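You operate a simulated robot arm through the tools that you are given. There is no shell and no other tool.

Carry out the task below with a simulated robot arm. There is one attempt and no reset: what you move stays moved.

Task
Fit the wall feeder with the blue ring that the yellow label names.
Fine: slacken the ring thumb screw, stand the old ring on top of the controller, seat the new one and tighten the screw; leave the feeder off. Where these are worked on the way, their far stop is far enough and under half their travel is too little: ring thumb screw.
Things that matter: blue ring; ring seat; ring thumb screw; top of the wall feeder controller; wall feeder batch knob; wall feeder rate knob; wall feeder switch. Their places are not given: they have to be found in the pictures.

It is judged by the outcome, as a careful person would: the job done as asked, and still so three seconds after it is handed in. It fails if anything else is knocked over, pushed out of place, dropped, spilled or broken.

Robot
A 7-joint arm with a two-finger parallel gripper, fixed in place. Base frame: the origin is on the floor under the middle of its stand, x ahead of it, y to its left, z up; the work surface is at about z = 86.9. Units: cm, degrees, N and s.
It reaches about 137.2 cm from its shoulder. Its first joint turns from -149.0 to 149.0 degrees. Payload 3.43 kg.
The tool frame sits at the grasp point between the pads (the TCP): z along the fingers, y along the line on which they close. The tips reach 3 cm beyond it. The gripper opens to 9.4 cm. The fingers are 2.8 cm wide and 1 cm thick; the gripper's body (5 by 9.6 cm) begins 5.5 cm behind the TCP.
Orientation is that of the tool frame in the base frame, as [roll, pitch, yaw] about the fixed x, y, z axes, in that order (R = Rz(yaw) Ry(pitch) Rx(roll)). With the fingers straight down and closing along the base's y, the tool's x points along the base's -x, its y along +y and its z along -z.

Tools
- The arm moves only by the tool arm_command. Its argument "motion" is a list of rows, each a list of 6 numbers: the shift along the tool's x, y, z in units of 250 mm (1.0 is 250 mm), then the turn, a rotation vector about the tool's x, y, z in units of 45 degrees (1.0 is 45 degrees). In form: [[x, y, z, wx, wy, wz], ...]. A call has 1 to 20 rows; each row is the pose to reach, as a shift and turn from the pose commanded when the call began, along the tool's axes at that moment. "grip" is the opening, from 0 (shut) to 1 (fully open), set as the call begins (left out, the last holds). A call with a number of a shift or a turn outside -1 to 1 is refused whole. Rows are played at 5 a second. More than 5 cm and 8.6 degrees between two rows, or a gripper value outside its range, and nothing of the call is played. Where a pose cannot be reached the arm comes as near as it can. A force on the tool above 40 N (or 10 N above the force at the start of the call, whichever is more), or a blocked arm, ends the call early, and 0.2 s more pass. The fingers move at their own pace (about 4.5 cm/s each) and stop on an object; they squeeze with about 31 N. The grip force told is the motor's: it shows also when the fingers shut on nothing. Time passes only in rows, and 0.2 s behind the last, so rows that repeat a pose let the fingers close. The reply holds the time, the measured pose of the TCP, the force on the tool along the base axes, the opening and the grip force, in the units named above and with some noise, with the torque about the TCP (base axes, N m) and any sound that the robot's microphone picked up.
- Cameras (640 x 400 px; columns grow to the right, rows downward): "scene" is fixed at [5.16, -64.81, 144.6]; the picture's right is [-0.55, -0.84, 0.00], its down [-0.60, 0.40, -0.69] and it looks along [0.58, -0.38, -0.72] (base axes); focal length 246 px, centre (320, 200). "wrist" rides on the gripper at [7.6, 1.4, -10.3] in the tool frame; the picture's right is [-0.18, 0.98, 0.00], its down [-0.75, -0.14, -0.64] and it looks along [-0.63, -0.12, 0.77] (tool axes); focal length 243 px, centre (320, 200).
- snapshot(camera): a new picture of that camera. The clock stands still meanwhile.
- probe_pixels(camera, pixels): for up to 12 pixels [column, row] of the newest picture of that camera ("zoom" is the newest enlarged one), the place [x, y, z] in the base frame of the surface seen there, good to about 0.2 cm. The clock stands still meanwhile.
- close_up(camera, box): a new picture of the part [left, top, right, bottom] of that camera's present view, enlarged. The clock stands still meanwhile.
- close_job(): hands the job in; it is judged then, once.

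Leave the gripper open and the arm clear of the work at the hand-in unless told otherwise.

The tools are called after "Call:" as a command line: name --pt "numbers of a row" for each row, then --argument value for the rest, lists and objects as JSON in quotes. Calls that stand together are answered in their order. arm_command: Moves the arm, as the interface text tells. Its arguments: {"type":"object","properties":{"motion":{"type":"array","items":{"type":"array","items":{"type":"number"}}},"grip":{"type":"number"}},"required":["motion"]} The other tools are called the same way: snapshot (camera) takes a picture; probe_pixels (camera, pixels) gives the place of the surface under pixels of a picture; close_up (camera, box) takes an enlarged picture of a part of a camera's view; close_job () hands the job in.

At the start:

```text
time: 0.0
eef_pos: [46.43, -87.23, 122.61]
tcp_rot: [180.0, 0.0, 179.9]
contact_force: [0.5, 0.9, -0.3]
moment: [0.01, 0.01, -0.01]
grip_width: 9.39
grasp_force: 0.1
```

scene: 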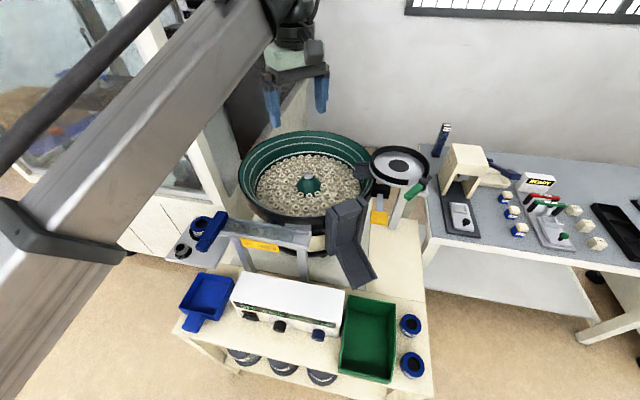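
wrist: 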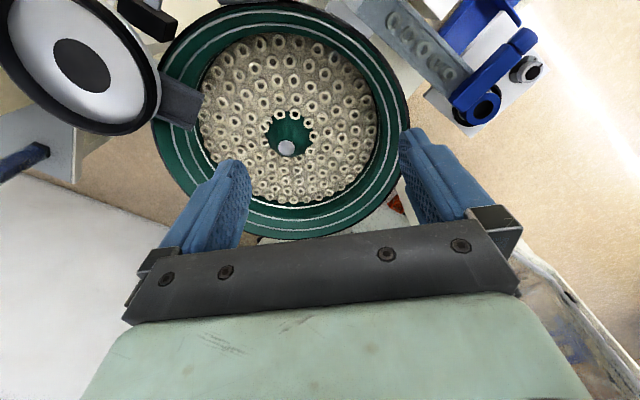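

I see a vibratory bowl feeder, a box with knobs (the controller, around (285,305)), yellow labels at (260,245) and (380,217), and blue rings in several places. I'll take enlarged pictures to read the labels and find the parts.

Call:
close_up --camera "scene" --box '[160, 200, 320, 300]'

Call:
close_up --camera "scene" --box '[340, 130, 460, 240]'

Call:
close_up --camera "scene" --box '[170, 260, 450, 400]'

Call:
close_up --camera "scene" --box '[420, 110, 640, 260]'

```text
4.00 times, centred on (240, 250) of scene
```

zoom: 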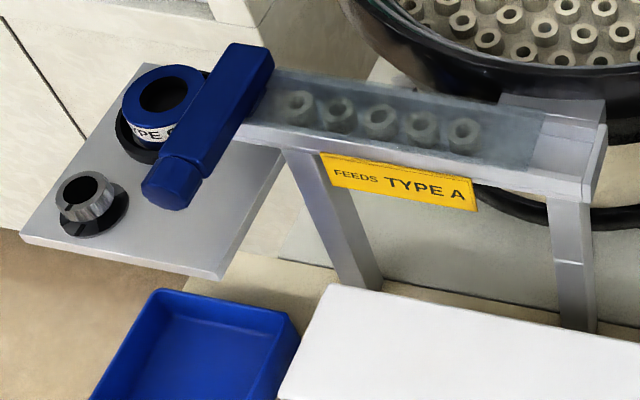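

```text
3.64 times, centred on (400, 185) of scene
```

zoom: 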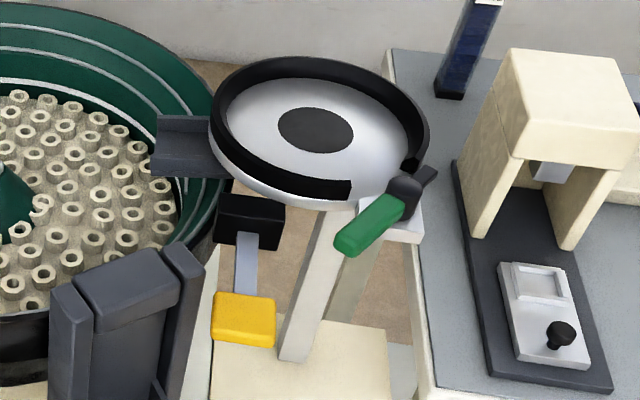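

```text
2.29 times, centred on (310, 330) of scene
```

zoom: 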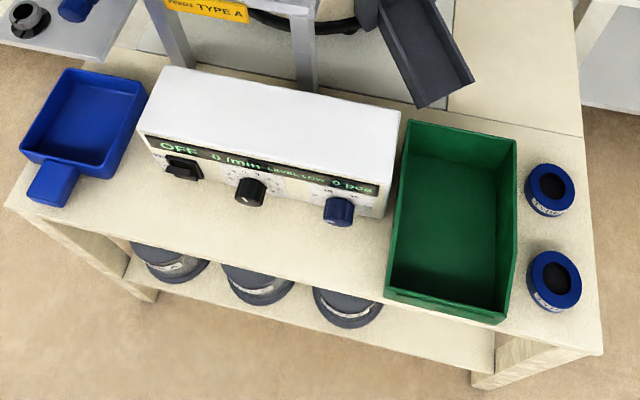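

```text
2.67 times, centred on (530, 185) of scene
```

zoom: 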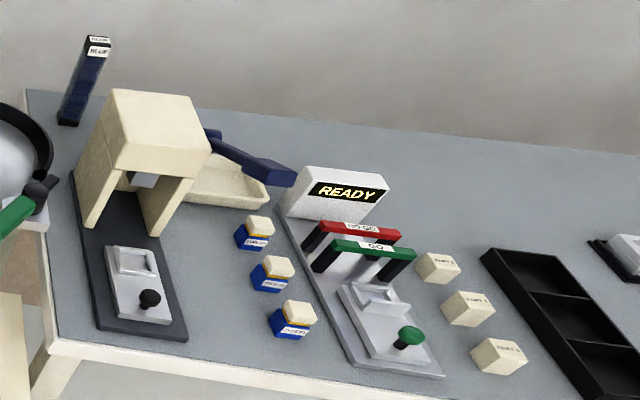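

The yellow label reads "FEEDS TYPE A". The ring on the seat at about (202,224) has a partly hidden label. I'll zoom in more on the two spare rings at (411,325) and (412,365) and on the seat.

Call:
close_up --camera "scene" --box '[392, 308, 440, 338]'

Call:
close_up --camera "scene" --box '[392, 348, 440, 378]'

Call:
close_up --camera "scene" --box '[160, 205, 240, 255]'

Call:
close_up --camera "scene" --box '[224, 294, 352, 350]'

```text
13.33 times, centred on (416, 323) of scene
```

zoom: 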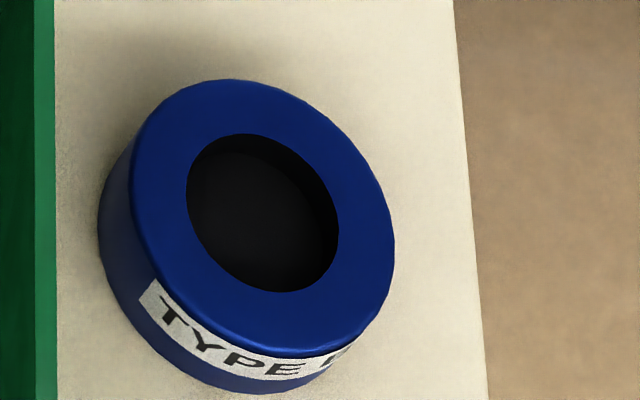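

```text
13.33 times, centred on (416, 363) of scene
```

zoom: 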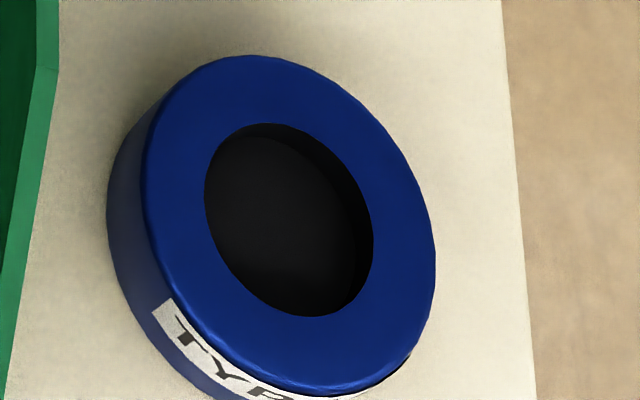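

```text
8.00 times, centred on (200, 230) of scene
```

zoom: 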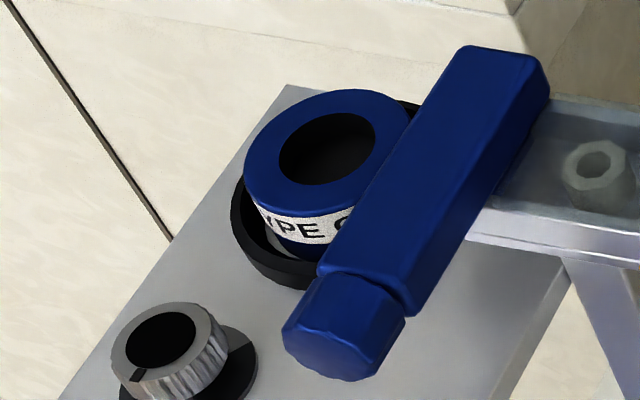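

```text
5.00 times, centred on (288, 322) of scene
```

zoom: 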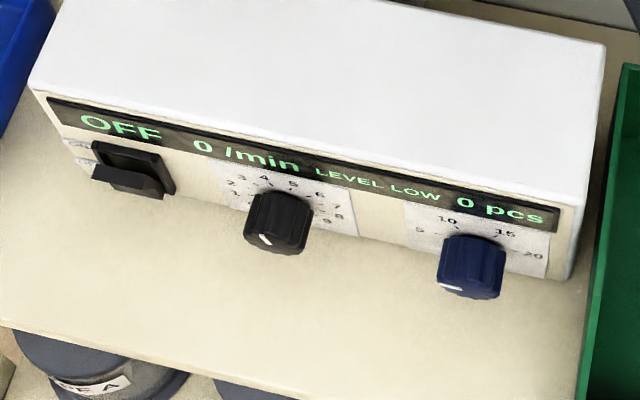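

The label tape on the spare rings is partly cut off in these views. I'll look slightly lower/right on each one.

Call:
close_up --camera "scene" --box '[400, 324, 432, 344]'

Call:
close_up --camera "scene" --box '[398, 366, 430, 386]'

Call:
close_up --camera "wrist" --box '[400, 0, 560, 140]'

```text
16.00 times, centred on (416, 334) of scene
```

zoom: 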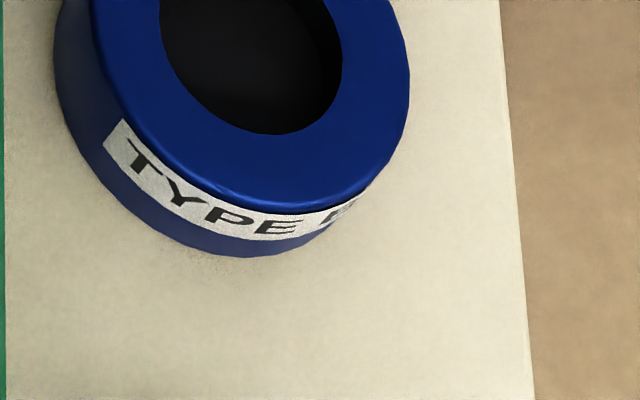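

```text
16.00 times, centred on (414, 376) of scene
```

zoom: 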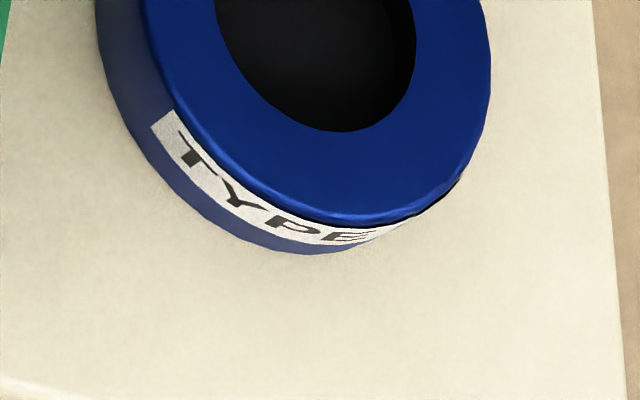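

```text
2.86 times, centred on (480, 70) of wrist
```

zoom: 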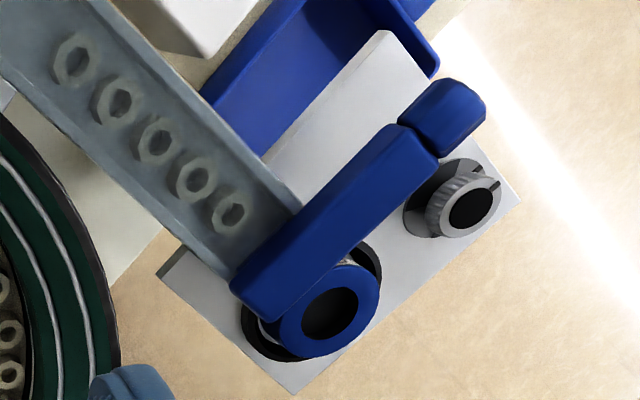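

Ring 1's letter begins like a "B" and ring 2's letter is hidden. I need a better view later. First I'll probe where things are.

Call:
snapshot --camera "scene"

Call:
probe_pixels --camera "scene" --pixels '[[411, 318], [402, 325], [419, 326], [410, 333], [412, 357], [402, 365], [422, 366], [411, 374], [409, 325], [411, 364], [425, 345], [390, 340]]'

Call:
probe_pixels --camera "scene" --pixels '[[201, 223], [194, 226], [200, 217], [209, 218], [182, 247], [180, 252], [215, 230], [222, 215], [203, 246], [175, 258], [205, 260], [192, 236]]'

Call:
probe_pixels --camera "scene" --pixels '[[240, 280], [340, 295], [330, 330], [235, 308], [285, 300], [250, 318], [280, 327], [318, 335], [205, 290], [365, 340], [342, 372], [398, 300]]'

```text
taken
```

scene: 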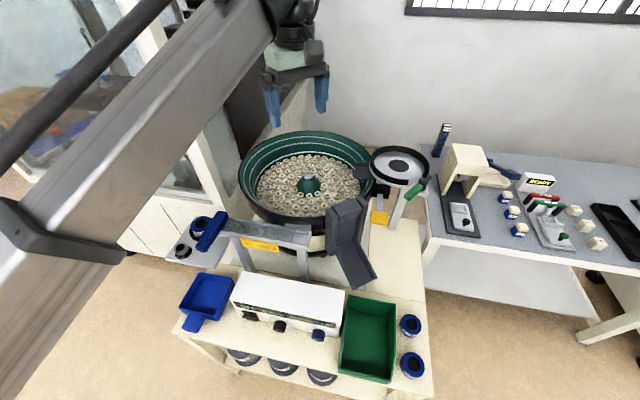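

```text
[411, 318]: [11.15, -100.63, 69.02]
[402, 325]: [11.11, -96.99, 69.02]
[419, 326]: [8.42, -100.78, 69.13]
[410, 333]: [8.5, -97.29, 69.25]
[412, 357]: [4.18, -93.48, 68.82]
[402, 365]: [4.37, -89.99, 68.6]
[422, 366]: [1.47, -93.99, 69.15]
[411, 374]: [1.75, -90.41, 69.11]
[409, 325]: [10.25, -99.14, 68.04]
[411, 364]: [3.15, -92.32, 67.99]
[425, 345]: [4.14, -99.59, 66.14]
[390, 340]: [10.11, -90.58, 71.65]
```

```text
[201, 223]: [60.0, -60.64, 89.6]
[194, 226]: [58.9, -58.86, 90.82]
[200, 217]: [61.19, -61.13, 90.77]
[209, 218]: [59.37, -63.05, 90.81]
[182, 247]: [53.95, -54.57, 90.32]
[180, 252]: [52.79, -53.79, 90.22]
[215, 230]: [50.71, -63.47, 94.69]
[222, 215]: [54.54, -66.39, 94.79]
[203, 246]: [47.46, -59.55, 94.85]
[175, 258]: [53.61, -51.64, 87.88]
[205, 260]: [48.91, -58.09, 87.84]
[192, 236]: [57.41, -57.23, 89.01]
```

```text
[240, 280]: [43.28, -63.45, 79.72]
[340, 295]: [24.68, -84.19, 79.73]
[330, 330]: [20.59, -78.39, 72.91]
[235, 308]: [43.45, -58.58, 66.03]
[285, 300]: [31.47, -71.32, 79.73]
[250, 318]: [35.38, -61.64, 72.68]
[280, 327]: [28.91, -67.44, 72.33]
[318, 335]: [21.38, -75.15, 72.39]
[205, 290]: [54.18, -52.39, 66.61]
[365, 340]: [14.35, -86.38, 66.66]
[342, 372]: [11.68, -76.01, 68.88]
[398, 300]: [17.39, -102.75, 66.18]
```

The label reads "FEEDS TYPE A". The controller top is at z≈79.7, the stand top at z≈66, and the seat plate at z≈87.9. I'll probe the big obstacles (bowl, disc, chute, blue bar, track) so I can plan safe paths.

Call:
probe_pixels --camera "scene" --pixels '[[240, 170], [305, 133], [370, 160], [300, 215], [400, 165], [372, 155], [427, 160], [415, 190], [350, 205], [355, 275], [380, 217], [305, 190]]'

Call:
probe_pixels --camera "scene" --pixels '[[225, 212], [217, 211], [228, 217], [212, 241], [200, 238], [198, 249], [205, 250], [208, 245], [235, 222], [300, 228], [310, 240], [230, 240]]'

Call:
close_up --camera "wrist" --box '[420, 20, 560, 130]'

```text
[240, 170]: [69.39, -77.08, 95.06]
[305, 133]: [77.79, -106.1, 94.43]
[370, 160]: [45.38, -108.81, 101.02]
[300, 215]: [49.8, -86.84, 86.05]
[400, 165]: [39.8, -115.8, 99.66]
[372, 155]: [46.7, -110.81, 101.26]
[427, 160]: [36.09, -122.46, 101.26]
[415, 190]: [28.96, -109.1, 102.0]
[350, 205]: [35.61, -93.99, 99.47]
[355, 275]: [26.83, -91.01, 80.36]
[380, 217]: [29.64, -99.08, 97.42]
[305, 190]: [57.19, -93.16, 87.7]
```

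```text
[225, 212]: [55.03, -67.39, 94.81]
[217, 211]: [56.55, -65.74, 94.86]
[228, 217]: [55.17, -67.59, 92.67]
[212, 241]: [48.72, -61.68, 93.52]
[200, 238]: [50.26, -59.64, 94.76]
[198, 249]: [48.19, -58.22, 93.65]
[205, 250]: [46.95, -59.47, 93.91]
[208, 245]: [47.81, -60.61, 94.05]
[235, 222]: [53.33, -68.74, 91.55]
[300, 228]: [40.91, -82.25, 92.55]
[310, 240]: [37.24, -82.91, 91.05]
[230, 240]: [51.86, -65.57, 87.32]
```

```text
3.64 times, centred on (490, 75) of wrist
```

zoom: 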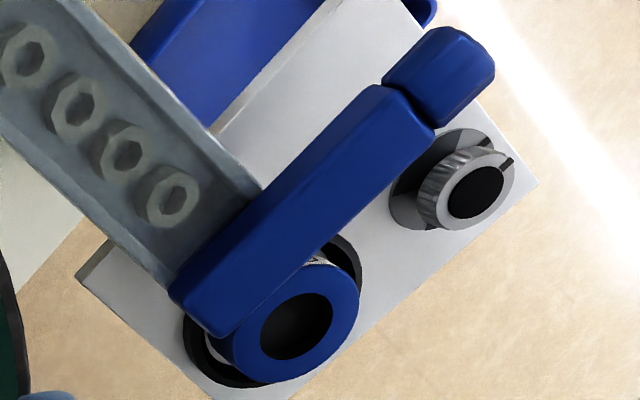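

The bar over the track ends about 5–6 cm from the ring axis and sits at z≈94.8. The silver knurled knob at about (53.4,-54.2,90.3) looks like the ring thumb screw. Next I'll move the wrist camera toward the spare rings, staying high, to read the labels.

Call:
arm_command --pt "0.19 0 0 0 0 0" --pt "0.38 -0.01 0 0 0 0" --pt "0.57 -0.02 0 0 0 0" --pt "0.76 -0.03 0 0 0 0" --pt "0.95 -0.04 0 0 0 0" --grip 1

```text
time: 1.2
eef_pos: [22.73, -88.34, 122.53]
tcp_rot: [-179.9, 0.0, -179.8]
contact_force: [-0.6, 0.2, -0.2]
moment: [0.01, 0.0, 0.0]
grip_width: 9.43
grasp_force: 0.1
```

The arm moved as expected. I'll continue toward x≈-3 and lower to about z≈100.

Call:
arm_command --pt "0.19 -0.02 0 0 0 0" --pt "0.38 -0.04 0 0 0 0" --pt "0.57 -0.06 0 0 0 0" --pt "0.76 -0.08 0 0 0 0" --pt "0.95 -0.1 0 0 0 0" --pt "1.0 -0.12 0.18 0 0 0" --pt "1.0 -0.14 0.37 0 0 0" --pt "1.0 -0.15 0.56 0 0 0" --pt "1.0 -0.16 0.75 0 0 0" --pt "1.0 -0.16 0.94 0 0 0"

Call:
snapshot --camera "wrist"

Call:
snapshot --camera "scene"

```text
time: 3.4
eef_pos: [-2.4, -92.32, 98.99]
tcp_rot: [-180.0, 0.0, 179.9]
contact_force: [0.6, 0.7, 0.4]
moment: [-0.03, 0.02, -0.04]
grip_width: 9.4
grasp_force: 0.0
```

```text
taken
```

wrist: 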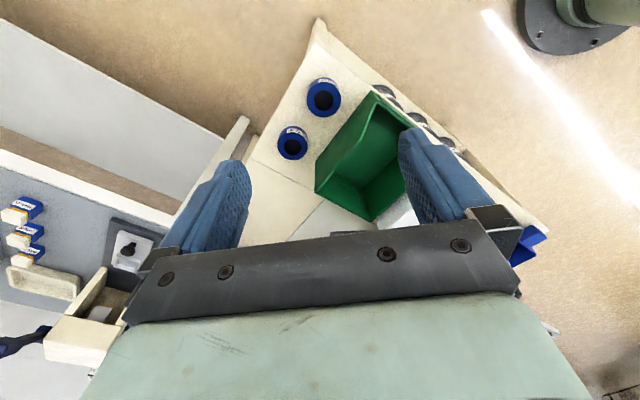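

```text
taken
```

scene: 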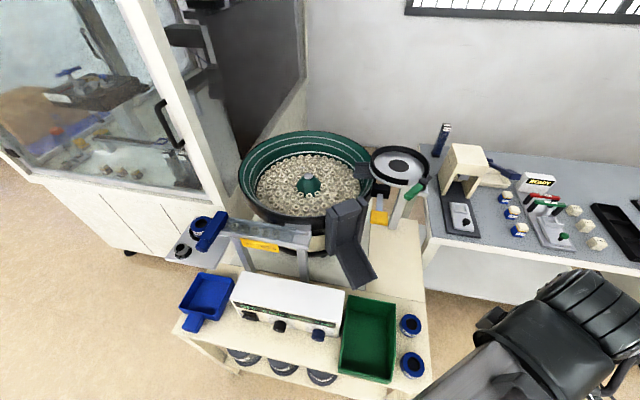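

Both rings are now in the wrist view at (322,97) and (292,143). I'll zoom in on both.

Call:
close_up --camera "wrist" --box '[296, 70, 352, 105]'

Call:
close_up --camera "wrist" --box '[266, 120, 322, 155]'

```text
11.43 times, centred on (324, 88) of wrist
```

zoom: 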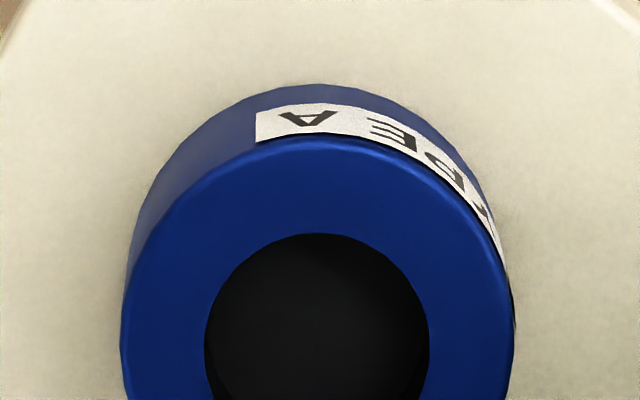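

```text
11.43 times, centred on (294, 138) of wrist
```

zoom: 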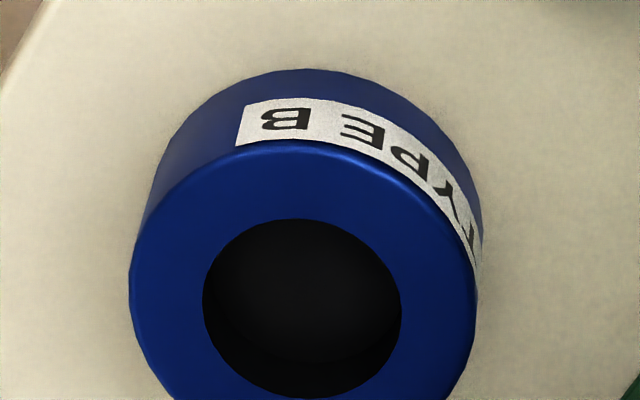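

Confirmed: the ring at wrist (322,97), near base (3,-92), is TYPE A. The other is TYPE B. I'll zoom on ring A fully to measure its centre and radius.

Call:
close_up --camera "wrist" --box '[296, 78, 352, 113]'

Call:
probe_pixels --camera "zoom" --pixels '[[318, 60], [150, 150], [130, 240], [505, 235], [490, 150], [317, 390], [420, 385], [200, 370], [317, 240], [317, 120], [225, 230], [415, 230]]'

```text
11.43 times, centred on (324, 96) of wrist
```

zoom: 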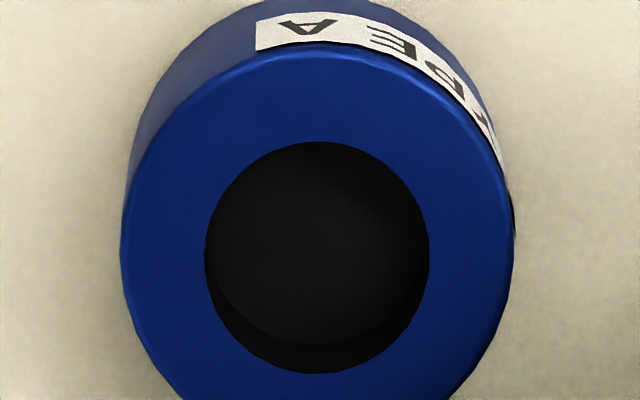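

```text
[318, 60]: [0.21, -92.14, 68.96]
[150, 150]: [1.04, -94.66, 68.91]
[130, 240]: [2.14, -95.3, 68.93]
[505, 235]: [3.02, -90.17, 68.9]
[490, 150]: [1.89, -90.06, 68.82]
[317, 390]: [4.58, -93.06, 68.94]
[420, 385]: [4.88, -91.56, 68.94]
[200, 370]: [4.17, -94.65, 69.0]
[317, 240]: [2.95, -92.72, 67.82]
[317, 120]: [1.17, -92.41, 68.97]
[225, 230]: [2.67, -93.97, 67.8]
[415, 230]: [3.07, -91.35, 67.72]
```

Ring A is centred at about (2.7,-92.7) with its top at z≈69 and an outer radius near 2.6 cm. Now I'll go back up and over to the seat area to study the seat and thumb screw before doing any work.

Call:
arm_command --pt "0 0 -0.19 0 0 0" --pt "0 0 -0.38 0 0 0" --pt "0 0 -0.57 0 0 0" --pt "-0.1 0 -0.72 0 0 0" --pt "-0.25 0 -0.8 0 0 0" --pt "-0.43 0 -0.84 0 0 0" --pt "-0.62 0 -0.84 0 0 0" --pt "-0.8 0.04 -0.84 0 0 0" --pt "-0.98 0.08 -0.84 0 0 0"

Call:
arm_command --pt "-0.12 0.12 0 0 0 0" --pt "-0.24 0.25 0 0 0 0" --pt "-0.36 0.39 0 0 0 0" --pt "-0.48 0.53 0 0 0 0" --pt "-0.6 0.67 0 0 0 0" --pt "-0.72 0.81 0 0 0 0" --pt "-0.84 0.95 0 0 0 0"

Call:
snapshot --camera "wrist"

```text
time: 5.4
eef_pos: [22.23, -90.27, 120.16]
tcp_rot: [-180.0, 0.2, 179.9]
contact_force: [-1.3, -0.2, -0.5]
moment: [0.01, -0.01, -0.01]
grip_width: 9.39
grasp_force: 0.0
```

```text
time: 7.0
eef_pos: [43.52, -67.25, 118.51]
tcp_rot: [-178.7, 0.7, -180.0]
contact_force: [0.2, 0.9, -0.4]
moment: [-0.01, 0.0, -0.01]
grip_width: 9.42
grasp_force: 0.0
out of reach, approached as far as the arm can: row 5, 6, 7
```

```text
taken
```

wrist: 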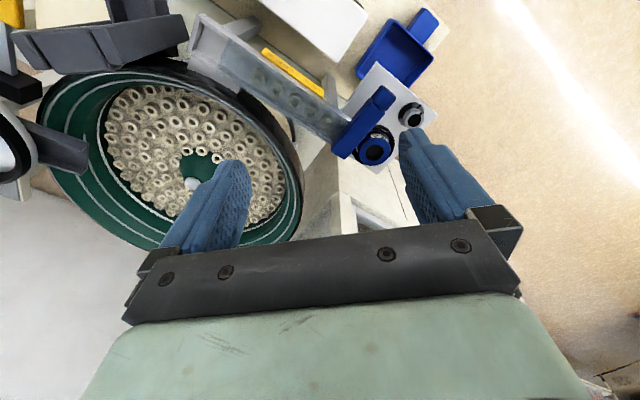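

The arm stopped short of full reach there (a slight tilt, rows 5–7). I'll look at the arm's configuration in the scene view.

Call:
snapshot --camera "scene"

Call:
close_up --camera "wrist" --box '[320, 60, 448, 170]'

```text
taken
```

scene: 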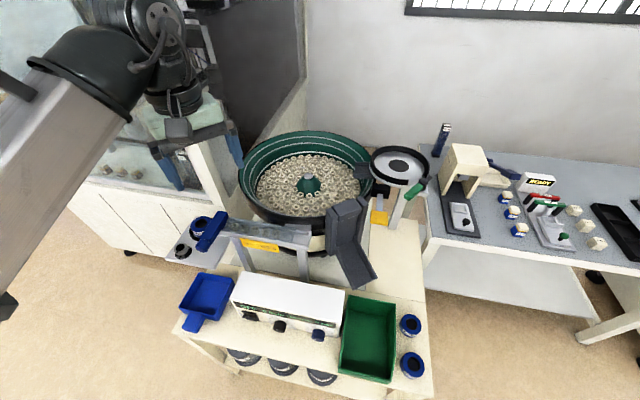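

```text
3.64 times, centred on (384, 115) of wrist
```

zoom: 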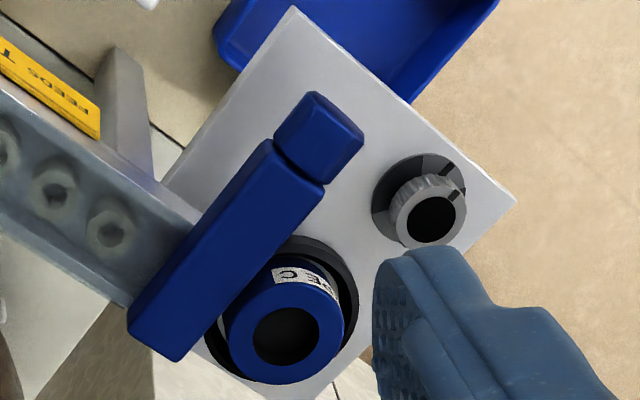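

The old ring reads TYPE C. I'll zoom further on the thumb screw and the seat.

Call:
close_up --camera "wrist" --box '[388, 95, 436, 135]'

Call:
close_up --camera "wrist" --box '[350, 115, 406, 170]'

Call:
probe_pixels --camera "wrist" --pixels '[[402, 118], [409, 110], [416, 112], [410, 125], [406, 119], [412, 120], [374, 152], [366, 148], [385, 148], [375, 142], [375, 162], [360, 150]]'

```text
10.00 times, centred on (412, 115) of wrist
```

zoom: 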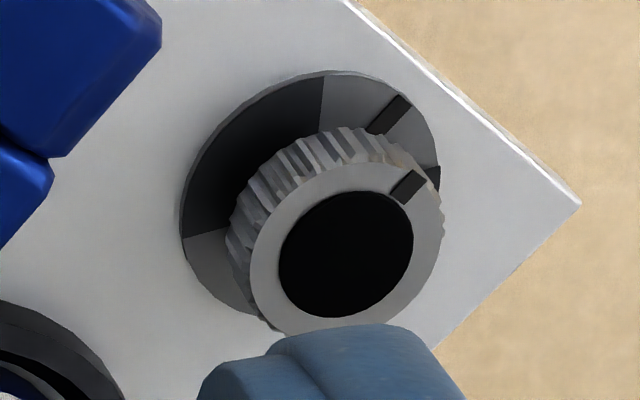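

```text
7.27 times, centred on (378, 142) of wrist
```

zoom: 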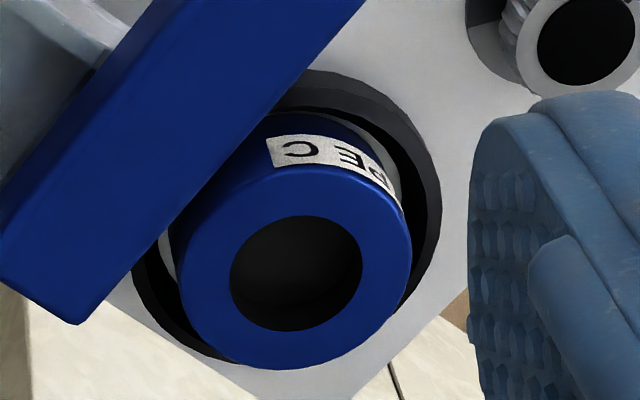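

```text
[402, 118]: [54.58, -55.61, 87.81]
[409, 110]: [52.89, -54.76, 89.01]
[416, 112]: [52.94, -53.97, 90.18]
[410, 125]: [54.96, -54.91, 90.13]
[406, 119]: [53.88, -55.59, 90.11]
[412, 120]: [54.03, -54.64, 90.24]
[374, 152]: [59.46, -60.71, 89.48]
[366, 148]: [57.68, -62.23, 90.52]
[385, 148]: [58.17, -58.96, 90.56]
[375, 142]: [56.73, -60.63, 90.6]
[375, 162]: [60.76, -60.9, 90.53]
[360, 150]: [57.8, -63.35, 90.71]
```

The knob's pointer is lined up with a tick on its flange, which fits "tight". I'll probe the cabinet near the seat to be sure of clearance, then move in lower, because the arm seems limited when it is close and high.

Call:
probe_pixels --camera "scene" --pixels '[[165, 235], [205, 190], [215, 205], [228, 170], [185, 205], [150, 170], [120, 120], [170, 130], [205, 150], [60, 150], [170, 105], [190, 235]]'

Call:
probe_pixels --camera "wrist" --pixels '[[340, 190], [370, 215], [318, 215], [350, 180], [390, 180], [330, 210], [365, 180], [438, 120], [348, 158], [380, 90], [384, 97], [430, 105]]'

```text
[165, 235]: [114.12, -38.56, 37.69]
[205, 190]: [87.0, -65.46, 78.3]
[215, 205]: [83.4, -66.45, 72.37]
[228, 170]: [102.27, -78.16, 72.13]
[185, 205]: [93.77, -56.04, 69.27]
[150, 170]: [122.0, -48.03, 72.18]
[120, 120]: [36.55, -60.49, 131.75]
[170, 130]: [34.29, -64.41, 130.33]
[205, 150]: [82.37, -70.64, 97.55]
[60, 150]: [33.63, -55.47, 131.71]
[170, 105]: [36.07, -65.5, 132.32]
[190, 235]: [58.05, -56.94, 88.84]
```

```text
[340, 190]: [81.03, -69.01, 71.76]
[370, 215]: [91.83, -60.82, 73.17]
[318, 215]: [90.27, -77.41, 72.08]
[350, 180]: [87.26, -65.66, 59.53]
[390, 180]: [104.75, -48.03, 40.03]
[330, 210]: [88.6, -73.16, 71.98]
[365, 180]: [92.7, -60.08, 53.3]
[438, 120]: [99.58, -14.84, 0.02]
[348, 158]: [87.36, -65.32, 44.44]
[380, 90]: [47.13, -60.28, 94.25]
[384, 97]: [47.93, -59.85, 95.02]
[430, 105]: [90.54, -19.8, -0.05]
```

The cabinet stands at x≥80, so it is clear. I'll lower straight down first to about z≈106 and see whether the pose is reached.

Call:
arm_command --pt "0 0 0.18 0 0 0" --pt "0 0 0.36 0 0 0" --pt "0 0 0.54 0 0 0" --pt "0 0 0.54 0 0 0"

```text
time: 8.0
eef_pos: [43.52, -67.1, 104.86]
tcp_rot: [180.0, 0.1, 180.0]
contact_force: [0.5, 0.3, -0.6]
moment: [-0.02, 0.02, 0.01]
grip_width: 9.39
grasp_force: 0.1
```

That pose is reached now (z≈104.9). Next I'll move toward a point above the thumb screw at about (54,-54.7).

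Call:
arm_command --pt "-0.1 0.12 0 0 0 0" --pt "-0.2 0.24 0 0 0 0" --pt "-0.3 0.36 0 0 0 0" --pt "-0.42 0.5 0 0 0 0" --pt "-0.42 0.5 0 0 0 0"

Call:
snapshot --camera "wrist"

Call:
snapshot --camera "scene"

```text
time: 9.2
eef_pos: [54.19, -54.81, 104.96]
tcp_rot: [-180.0, 0.0, 180.0]
contact_force: [0.1, -0.2, 0.2]
moment: [0.0, 0.01, -0.02]
grip_width: 9.4
grasp_force: 0.1
```

```text
taken
```

wrist: 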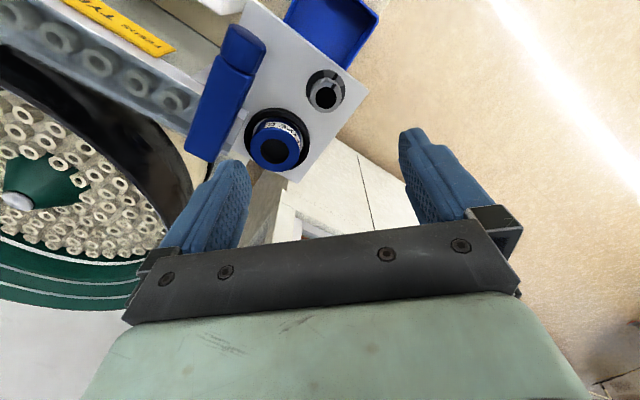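

```text
taken
```

scene: 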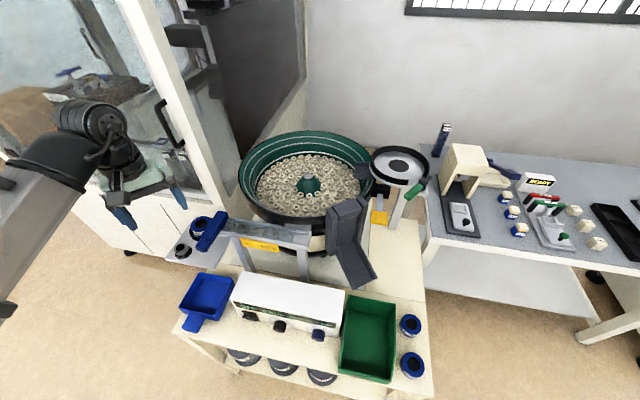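

Good, the pose is reached over the thumb screw. I'll zoom in for exact geometry of the knob, the seat and the blue bar.

Call:
close_up --camera "wrist" --box '[296, 62, 352, 117]'

Call:
probe_pixels --camera "wrist" --pixels '[[308, 92], [324, 72], [343, 95], [326, 110], [326, 96], [336, 92], [316, 100], [330, 84], [240, 35], [210, 150], [232, 95], [200, 120]]'

Call:
close_up --camera "wrist" --box '[236, 95, 316, 190]'

```text
7.27 times, centred on (324, 90) of wrist
```

zoom: 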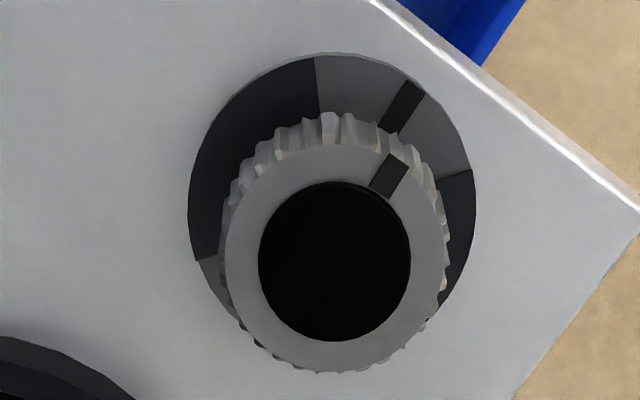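

```text
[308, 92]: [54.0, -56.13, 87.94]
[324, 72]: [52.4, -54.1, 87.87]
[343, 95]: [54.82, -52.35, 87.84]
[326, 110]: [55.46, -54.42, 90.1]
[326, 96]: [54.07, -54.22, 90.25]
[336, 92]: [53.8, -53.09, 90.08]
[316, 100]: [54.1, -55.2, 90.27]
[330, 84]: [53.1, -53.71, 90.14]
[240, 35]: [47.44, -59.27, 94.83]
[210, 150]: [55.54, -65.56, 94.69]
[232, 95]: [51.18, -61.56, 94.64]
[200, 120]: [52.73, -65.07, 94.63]
```

```text
4.21 times, centred on (276, 142) of wrist
```

zoom: 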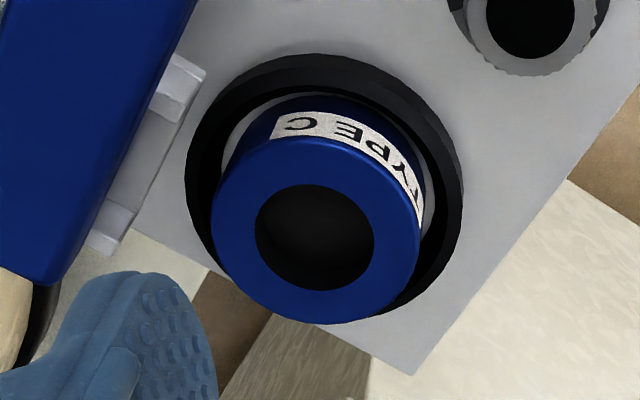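

The thumb screw is centred at about (54.3,-54.25), 3 cm in diameter, with its top at z≈90.2. The pointer is at the tick. Slackening is counter-clockwise from above, so I want spare wrist travel in that direction. I'll test how far the wrist turns clockwise first, in free air here.

Call:
arm_command --pt "0 0 0 0 0 0.16" --pt "0 0 0 0 0 0.33" --pt "0 0 0 0 0 0.5" --pt "0 0 0 0 0 0.67" --pt "0 0 0 0 0 0.84" --pt "0 0 0 0 0 1.0" --pt "0 0 0 0 0 1.0"

Call:
arm_command --pt "0 0 0 0 0 0.16" --pt "0 0 0 0 0 0.33" --pt "0 0 0 0 0 0.5" --pt "0 0 0 0 0 0.67" --pt "0 0 0 0 0 0.84" --pt "0 0 0 0 0 1.0" --pt "0 0 0 0 0 1.0"

```text
time: 10.8
eef_pos: [54.02, -54.7, 104.87]
tcp_rot: [-180.0, -0.1, 134.9]
contact_force: [0.2, -0.5, 0.0]
moment: [-0.01, 0.03, 0.01]
grip_width: 9.4
grasp_force: 0.1
```

```text
time: 12.4
eef_pos: [54.15, -54.76, 104.88]
tcp_rot: [-180.0, 0.0, 89.9]
contact_force: [0.8, -1.1, 0.3]
moment: [-0.04, -0.01, -0.03]
grip_width: 9.42
grasp_force: 0.0
```

The wrist turned 90° clockwise without trouble. I'll try another 45° to find more slack.

Call:
arm_command --pt "0 0 0 0 0 0.16" --pt "0 0 0 0 0 0.33" --pt "0 0 0 0 0 0.5" --pt "0 0 0 0 0 0.67" --pt "0 0 0 0 0 0.84" --pt "0 0 0 0 0 1.0" --pt "0 0 0 0 0 1.0"

Call:
snapshot --camera "wrist"

```text
time: 14.0
eef_pos: [54.05, -54.68, 104.86]
tcp_rot: [-180.0, 0.0, 44.9]
contact_force: [-0.7, 0.1, 0.7]
moment: [0.0, -0.01, -0.01]
grip_width: 9.39
grasp_force: 0.1
```

```text
taken
```

wrist: 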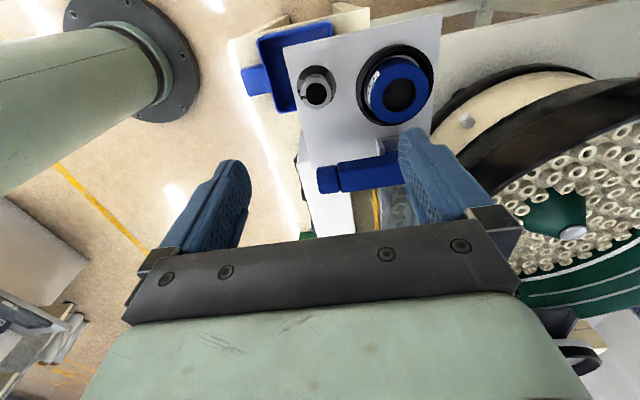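

Yaw 45 is reachable, so at least 135° of counter-clockwise turning is free. From this new viewpoint I'll re-measure the knob and look at the seat.

Call:
close_up --camera "wrist" --box '[290, 62, 346, 117]'

Call:
close_up --camera "wrist" --box '[346, 30, 446, 130]'

Call:
probe_pixels --camera "wrist" --pixels '[[318, 73], [303, 88], [330, 88], [317, 102], [317, 95], [400, 60], [378, 90], [425, 90], [400, 117], [398, 92], [385, 75], [415, 75]]'

```text
7.27 times, centred on (318, 90) of wrist
```

zoom: 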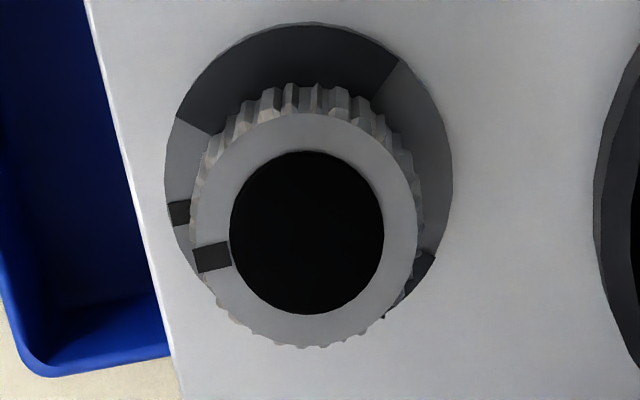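

```text
4.00 times, centred on (396, 80) of wrist
```

zoom: 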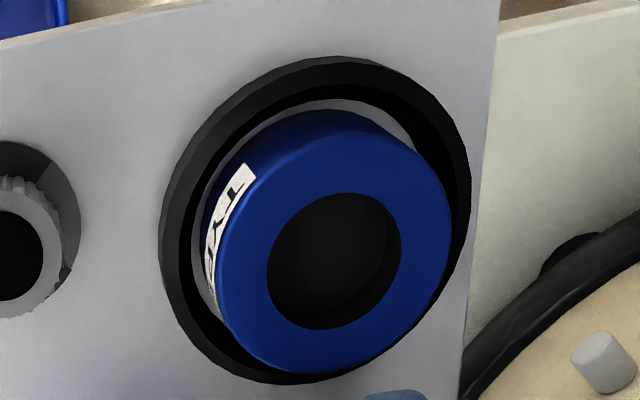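

```text
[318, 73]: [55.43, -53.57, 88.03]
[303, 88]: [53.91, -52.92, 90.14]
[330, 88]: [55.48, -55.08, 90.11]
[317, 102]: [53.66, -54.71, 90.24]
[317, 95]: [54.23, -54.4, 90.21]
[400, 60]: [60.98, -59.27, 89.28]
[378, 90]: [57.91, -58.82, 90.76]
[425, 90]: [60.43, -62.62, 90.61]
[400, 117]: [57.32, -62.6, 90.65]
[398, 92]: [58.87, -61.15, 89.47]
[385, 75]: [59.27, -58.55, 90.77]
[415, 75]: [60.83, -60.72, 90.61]
```

The knob centre is about (54.28,-54.3). The old ring's centre is about (58.8,-60.9), its top is at z≈90.7 and the collar rim is at z≈89. I'll part-close the fingers to 4.4 cm and align over the knob before descending.

Call:
arm_command --pt "0.0175 -0.0074 0 0 0 0" --pt "0.0175 -0.0074 0 0 0 0" --pt "0.0175 -0.0074 0.1 0 0 0" --pt "0.0175 -0.0074 0.22 0 0 0" --pt "0.0175 -0.0074 0.3 0 0 0" --pt "0.0175 -0.0074 0.36 0 0 0" --pt "0.0175 -0.0074 0.36 0 0 0" --grip 0.47

Call:
snapshot --camera "wrist"

Call:
snapshot --camera "scene"

```text
time: 15.6
eef_pos: [54.26, -54.24, 95.9]
tcp_rot: [-180.0, -0.1, 45.0]
contact_force: [0.7, -0.6, 0.0]
moment: [-0.01, -0.03, -0.04]
grip_width: 4.42
grasp_force: 0.1
```

```text
taken
```

wrist: 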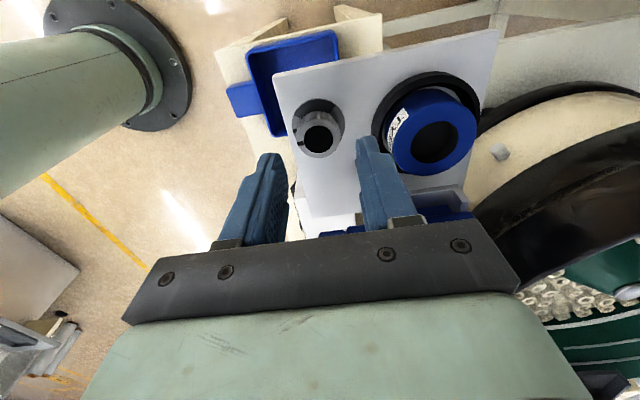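

```text
taken
```

scene: 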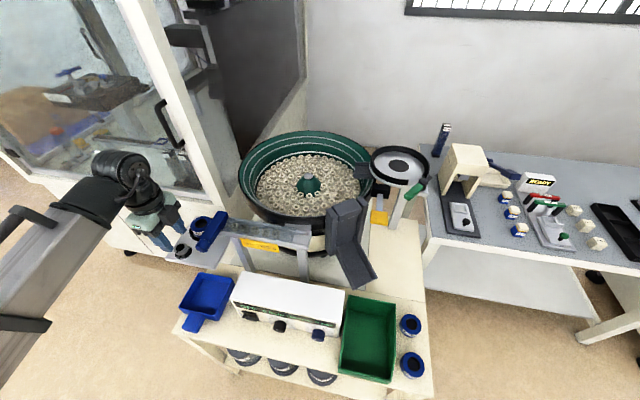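

The fingers straddle the knob. I'll descend about 4.4 cm so the tips sit at about z≈88.5, then check the force.

Call:
arm_command --pt "0 0 0.06 0 0 0" --pt "0 0 0.12 0 0 0" --pt "0 0 0.176 0 0 0" --pt "0 0 0.176 0 0 0"

Call:
snapshot --camera "wrist"

Call:
close_up --camera "scene" --box '[150, 200, 230, 270]'

```text
time: 16.6
eef_pos: [54.29, -54.21, 91.48]
tcp_rot: [-180.0, 0.0, 45.0]
contact_force: [0.2, -0.7, -0.7]
moment: [0.03, 0.02, 0.0]
grip_width: 4.41
grasp_force: 0.0
```

```text
taken
```

wrist: 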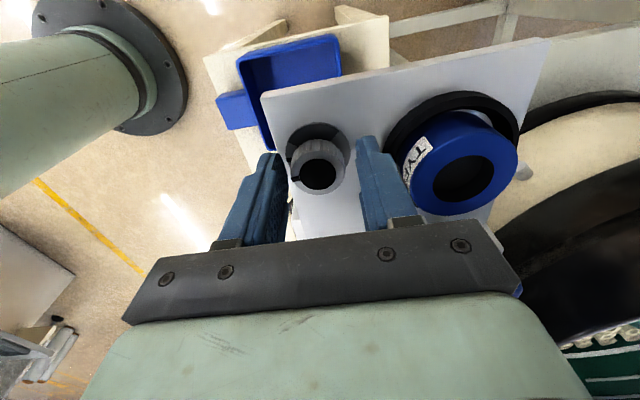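

```text
5.71 times, centred on (190, 235) of scene
```

zoom: 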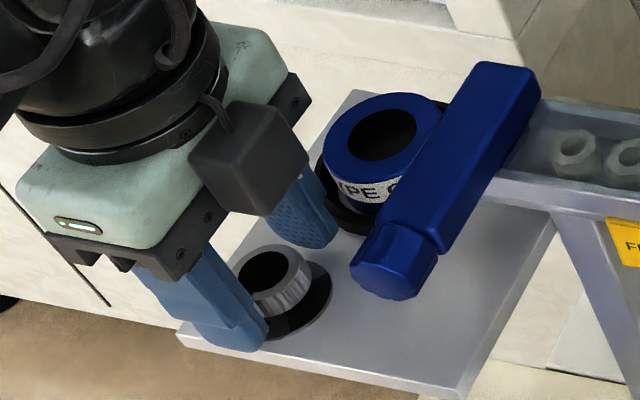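

Well placed with no contact force. Now I'll close on the knob.

Call:
arm_command --pt "0 0 0 0 0 0" --pt "0 0 0 0 0 0" --pt "0 0 0 0 0 0" --pt "0 0 0 0 0 0" --grip 0

```text
time: 17.6
eef_pos: [54.19, -54.2, 91.53]
tcp_rot: [-179.8, 0.0, 45.0]
contact_force: [-10.7, 10.6, -5.6]
moment: [0.2, 0.23, 0.0]
grip_width: 3.17
grasp_force: 45.4
```

The knob is gripped (3.17 cm wide), with about 15 N of side force along the closing axis. I'll shift slightly along -tool y to relax it.

Call:
arm_command --pt "0 -0.004 0 0 0 0" --pt "0 -0.004 0 0 0 0"

```text
time: 18.2
eef_pos: [54.13, -54.14, 91.48]
tcp_rot: [180.0, -0.1, 45.0]
contact_force: [-6.8, 8.6, -9.8]
moment: [0.21, 0.37, 0.0]
grip_width: 3.19
grasp_force: 45.0
```

Call:
arm_command --pt "0 -0.004 0.002 0 0 0" --pt "0 -0.007 0.003 0 0 0" --pt "0 -0.007 0.003 0 0 0"

```text
time: 19.0
eef_pos: [54.15, -54.12, 91.52]
tcp_rot: [179.8, 0.0, 45.0]
contact_force: [7.3, -2.6, 5.7]
moment: [-0.08, 0.23, 0.0]
grip_width: 3.18
grasp_force: 45.0
```

Forces are small now. I'll turn counter-clockwise (from above) by 45° in small steps.

Call:
arm_command --pt "0 0.002 0 0 0 -0.1" --pt "0 0.002 0 0 0 -0.22" --pt "0 0.002 0 0 0 -0.35" --pt "0 0.002 0 0 0 -0.48" --pt "0 0.002 0 0 0 -0.61" --pt "0 0.002 0 0 0 -0.74" --pt "0 0.002 0 0 0 -0.87" --pt "0 0.002 0 0 0 -1.0"

Call:
snapshot --camera "wrist"

```text
time: 20.8
eef_pos: [54.24, -54.16, 91.48]
tcp_rot: [179.8, 0.1, 90.1]
contact_force: [18.6, -10.5, 22.3]
moment: [0.71, -0.43, -0.03]
grip_width: 3.19
grasp_force: 44.9
```

```text
taken
```

wrist: 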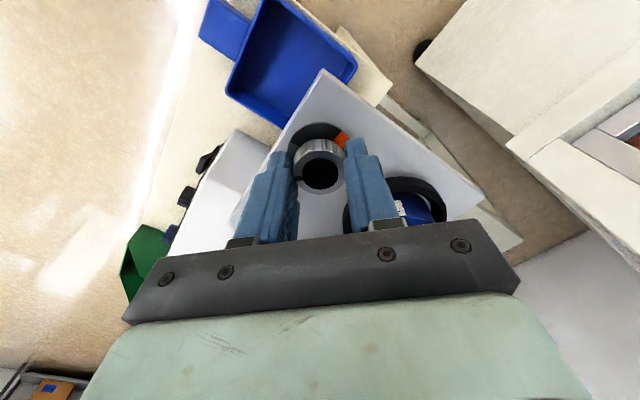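

There's now an orange sector visible on the flange. I'll zoom in to see whether the knob turned with the fingers.

Call:
close_up --camera "wrist" --box '[270, 110, 370, 200]'

Call:
close_up --camera "scene" --box '[150, 200, 230, 270]'

```text
4.44 times, centred on (320, 155) of wrist
```

zoom: 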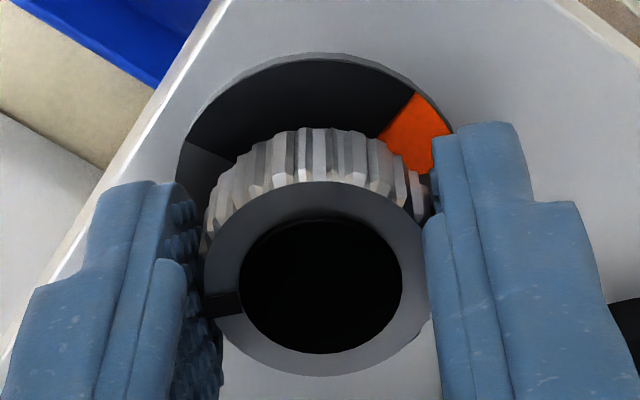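

```text
5.71 times, centred on (190, 235) of scene
```

zoom: 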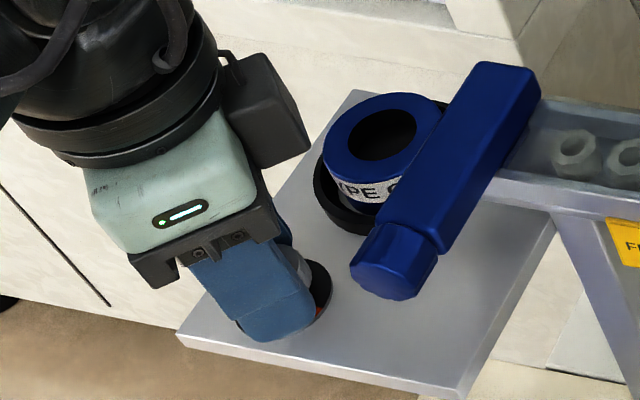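

The knob turned along with the fingers, and an orange indicator is appearing on the flange. I'll relieve the built-up forces before turning more.

Call:
arm_command --pt "-0.001 0.003 -0.002 0 0 0" --pt "-0.002 0.005 -0.004 0 0 0" --pt "-0.002 0.005 -0.004 0 0 0"

```text
time: 21.6
eef_pos: [54.18, -54.23, 91.39]
tcp_rot: [-179.8, 0.1, 90.0]
contact_force: [9.8, -5.2, 2.7]
moment: [-1.41, -0.41, 0.01]
grip_width: 3.18
grasp_force: 44.9
```

Forces dropped. I'll continue counter-clockwise another 45°, with a little more relief.

Call:
arm_command --pt "-0.001 0.002 0 0 0 -0.1" --pt "-0.001 0.002 0 0 0 -0.22" --pt "-0.001 0.002 0 0 0 -0.35" --pt "-0.001 0.002 0 0 0 -0.48" --pt "-0.001 0.002 0 0 0 -0.61" --pt "-0.001 0.002 0 0 0 -0.74" --pt "-0.001 0.002 0 0 0 -0.87" --pt "-0.001 0.002 0 0 0 -1.0"

Call:
snapshot --camera "wrist"

Call:
close_up --camera "wrist" --box '[270, 110, 370, 200]'

```text
time: 23.4
eef_pos: [54.3, -54.28, 91.53]
tcp_rot: [-180.0, -0.1, 135.1]
contact_force: [-12.0, 1.4, -24.1]
moment: [0.03, 0.4, -0.4]
grip_width: 3.18
grasp_force: 44.9
```

```text
taken
```

wrist: 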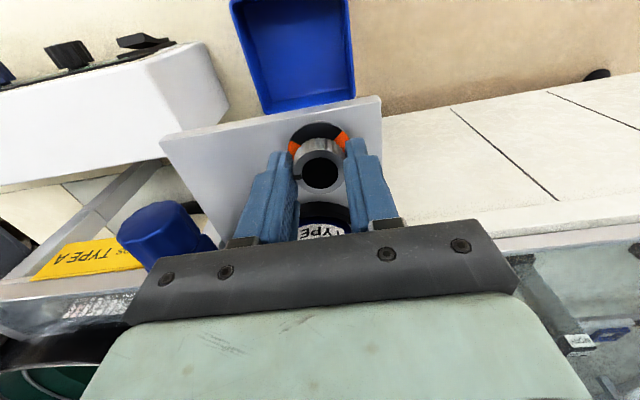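

```text
4.44 times, centred on (320, 155) of wrist
```

zoom: 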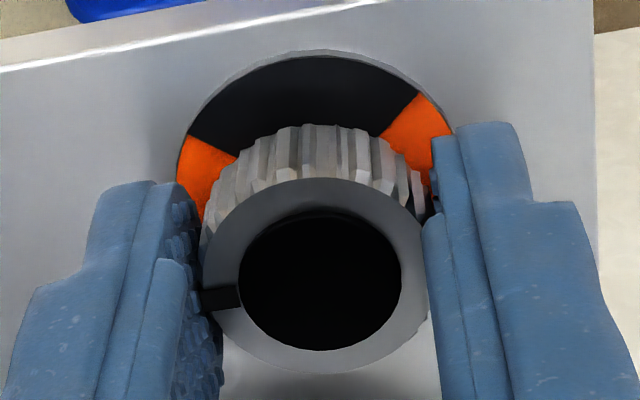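

I've turned 90° in total. The torque about z is now -0.4 N·m, which hints at a stop or end of travel. I'll relieve forces, then try a bit further.

Call:
arm_command --pt "0.001 -0.002 0.002 0 0 0" --pt "0.002 -0.003 0.003 0 0 0" --pt "0.002 -0.003 0.003 0 0 0"

Call:
arm_command --pt "0 0 0 0 0 -0.06" --pt "0 0 0 0 0 -0.12" --pt "0 0 0 0 0 -0.18" --pt "0 0 0 0 0 -0.24" --pt "0 0 0 0 0 -0.3"

```text
time: 24.2
eef_pos: [54.1, -54.21, 91.53]
tcp_rot: [-180.0, 0.0, 135.1]
contact_force: [-6.4, 1.8, -2.2]
moment: [1.02, 1.09, 0.0]
grip_width: 3.17
grasp_force: 45.2
```

```text
time: 25.4
eef_pos: [54.22, -54.11, 91.5]
tcp_rot: [179.9, 0.1, 148.7]
contact_force: [4.8, 1.2, 9.4]
moment: [-0.06, -0.12, -0.88]
grip_width: 3.1
grasp_force: 44.7
```

Torque rises to -0.88 N·m and the grip width changed slightly. I'll look at the marker to see whether the knob is still following or is at its stop.

Call:
snapshot --camera "wrist"

Call:
close_up --camera "wrist" --box '[270, 110, 370, 200]'

```text
taken
```

wrist: 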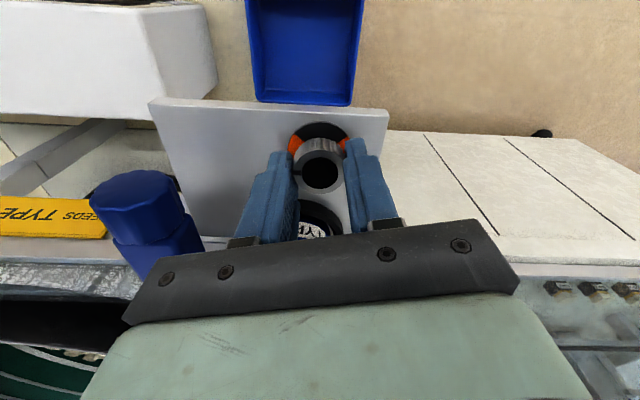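

```text
4.44 times, centred on (320, 155) of wrist
```

zoom: 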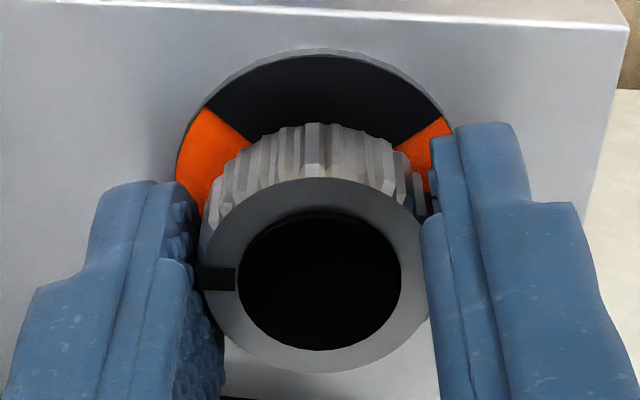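

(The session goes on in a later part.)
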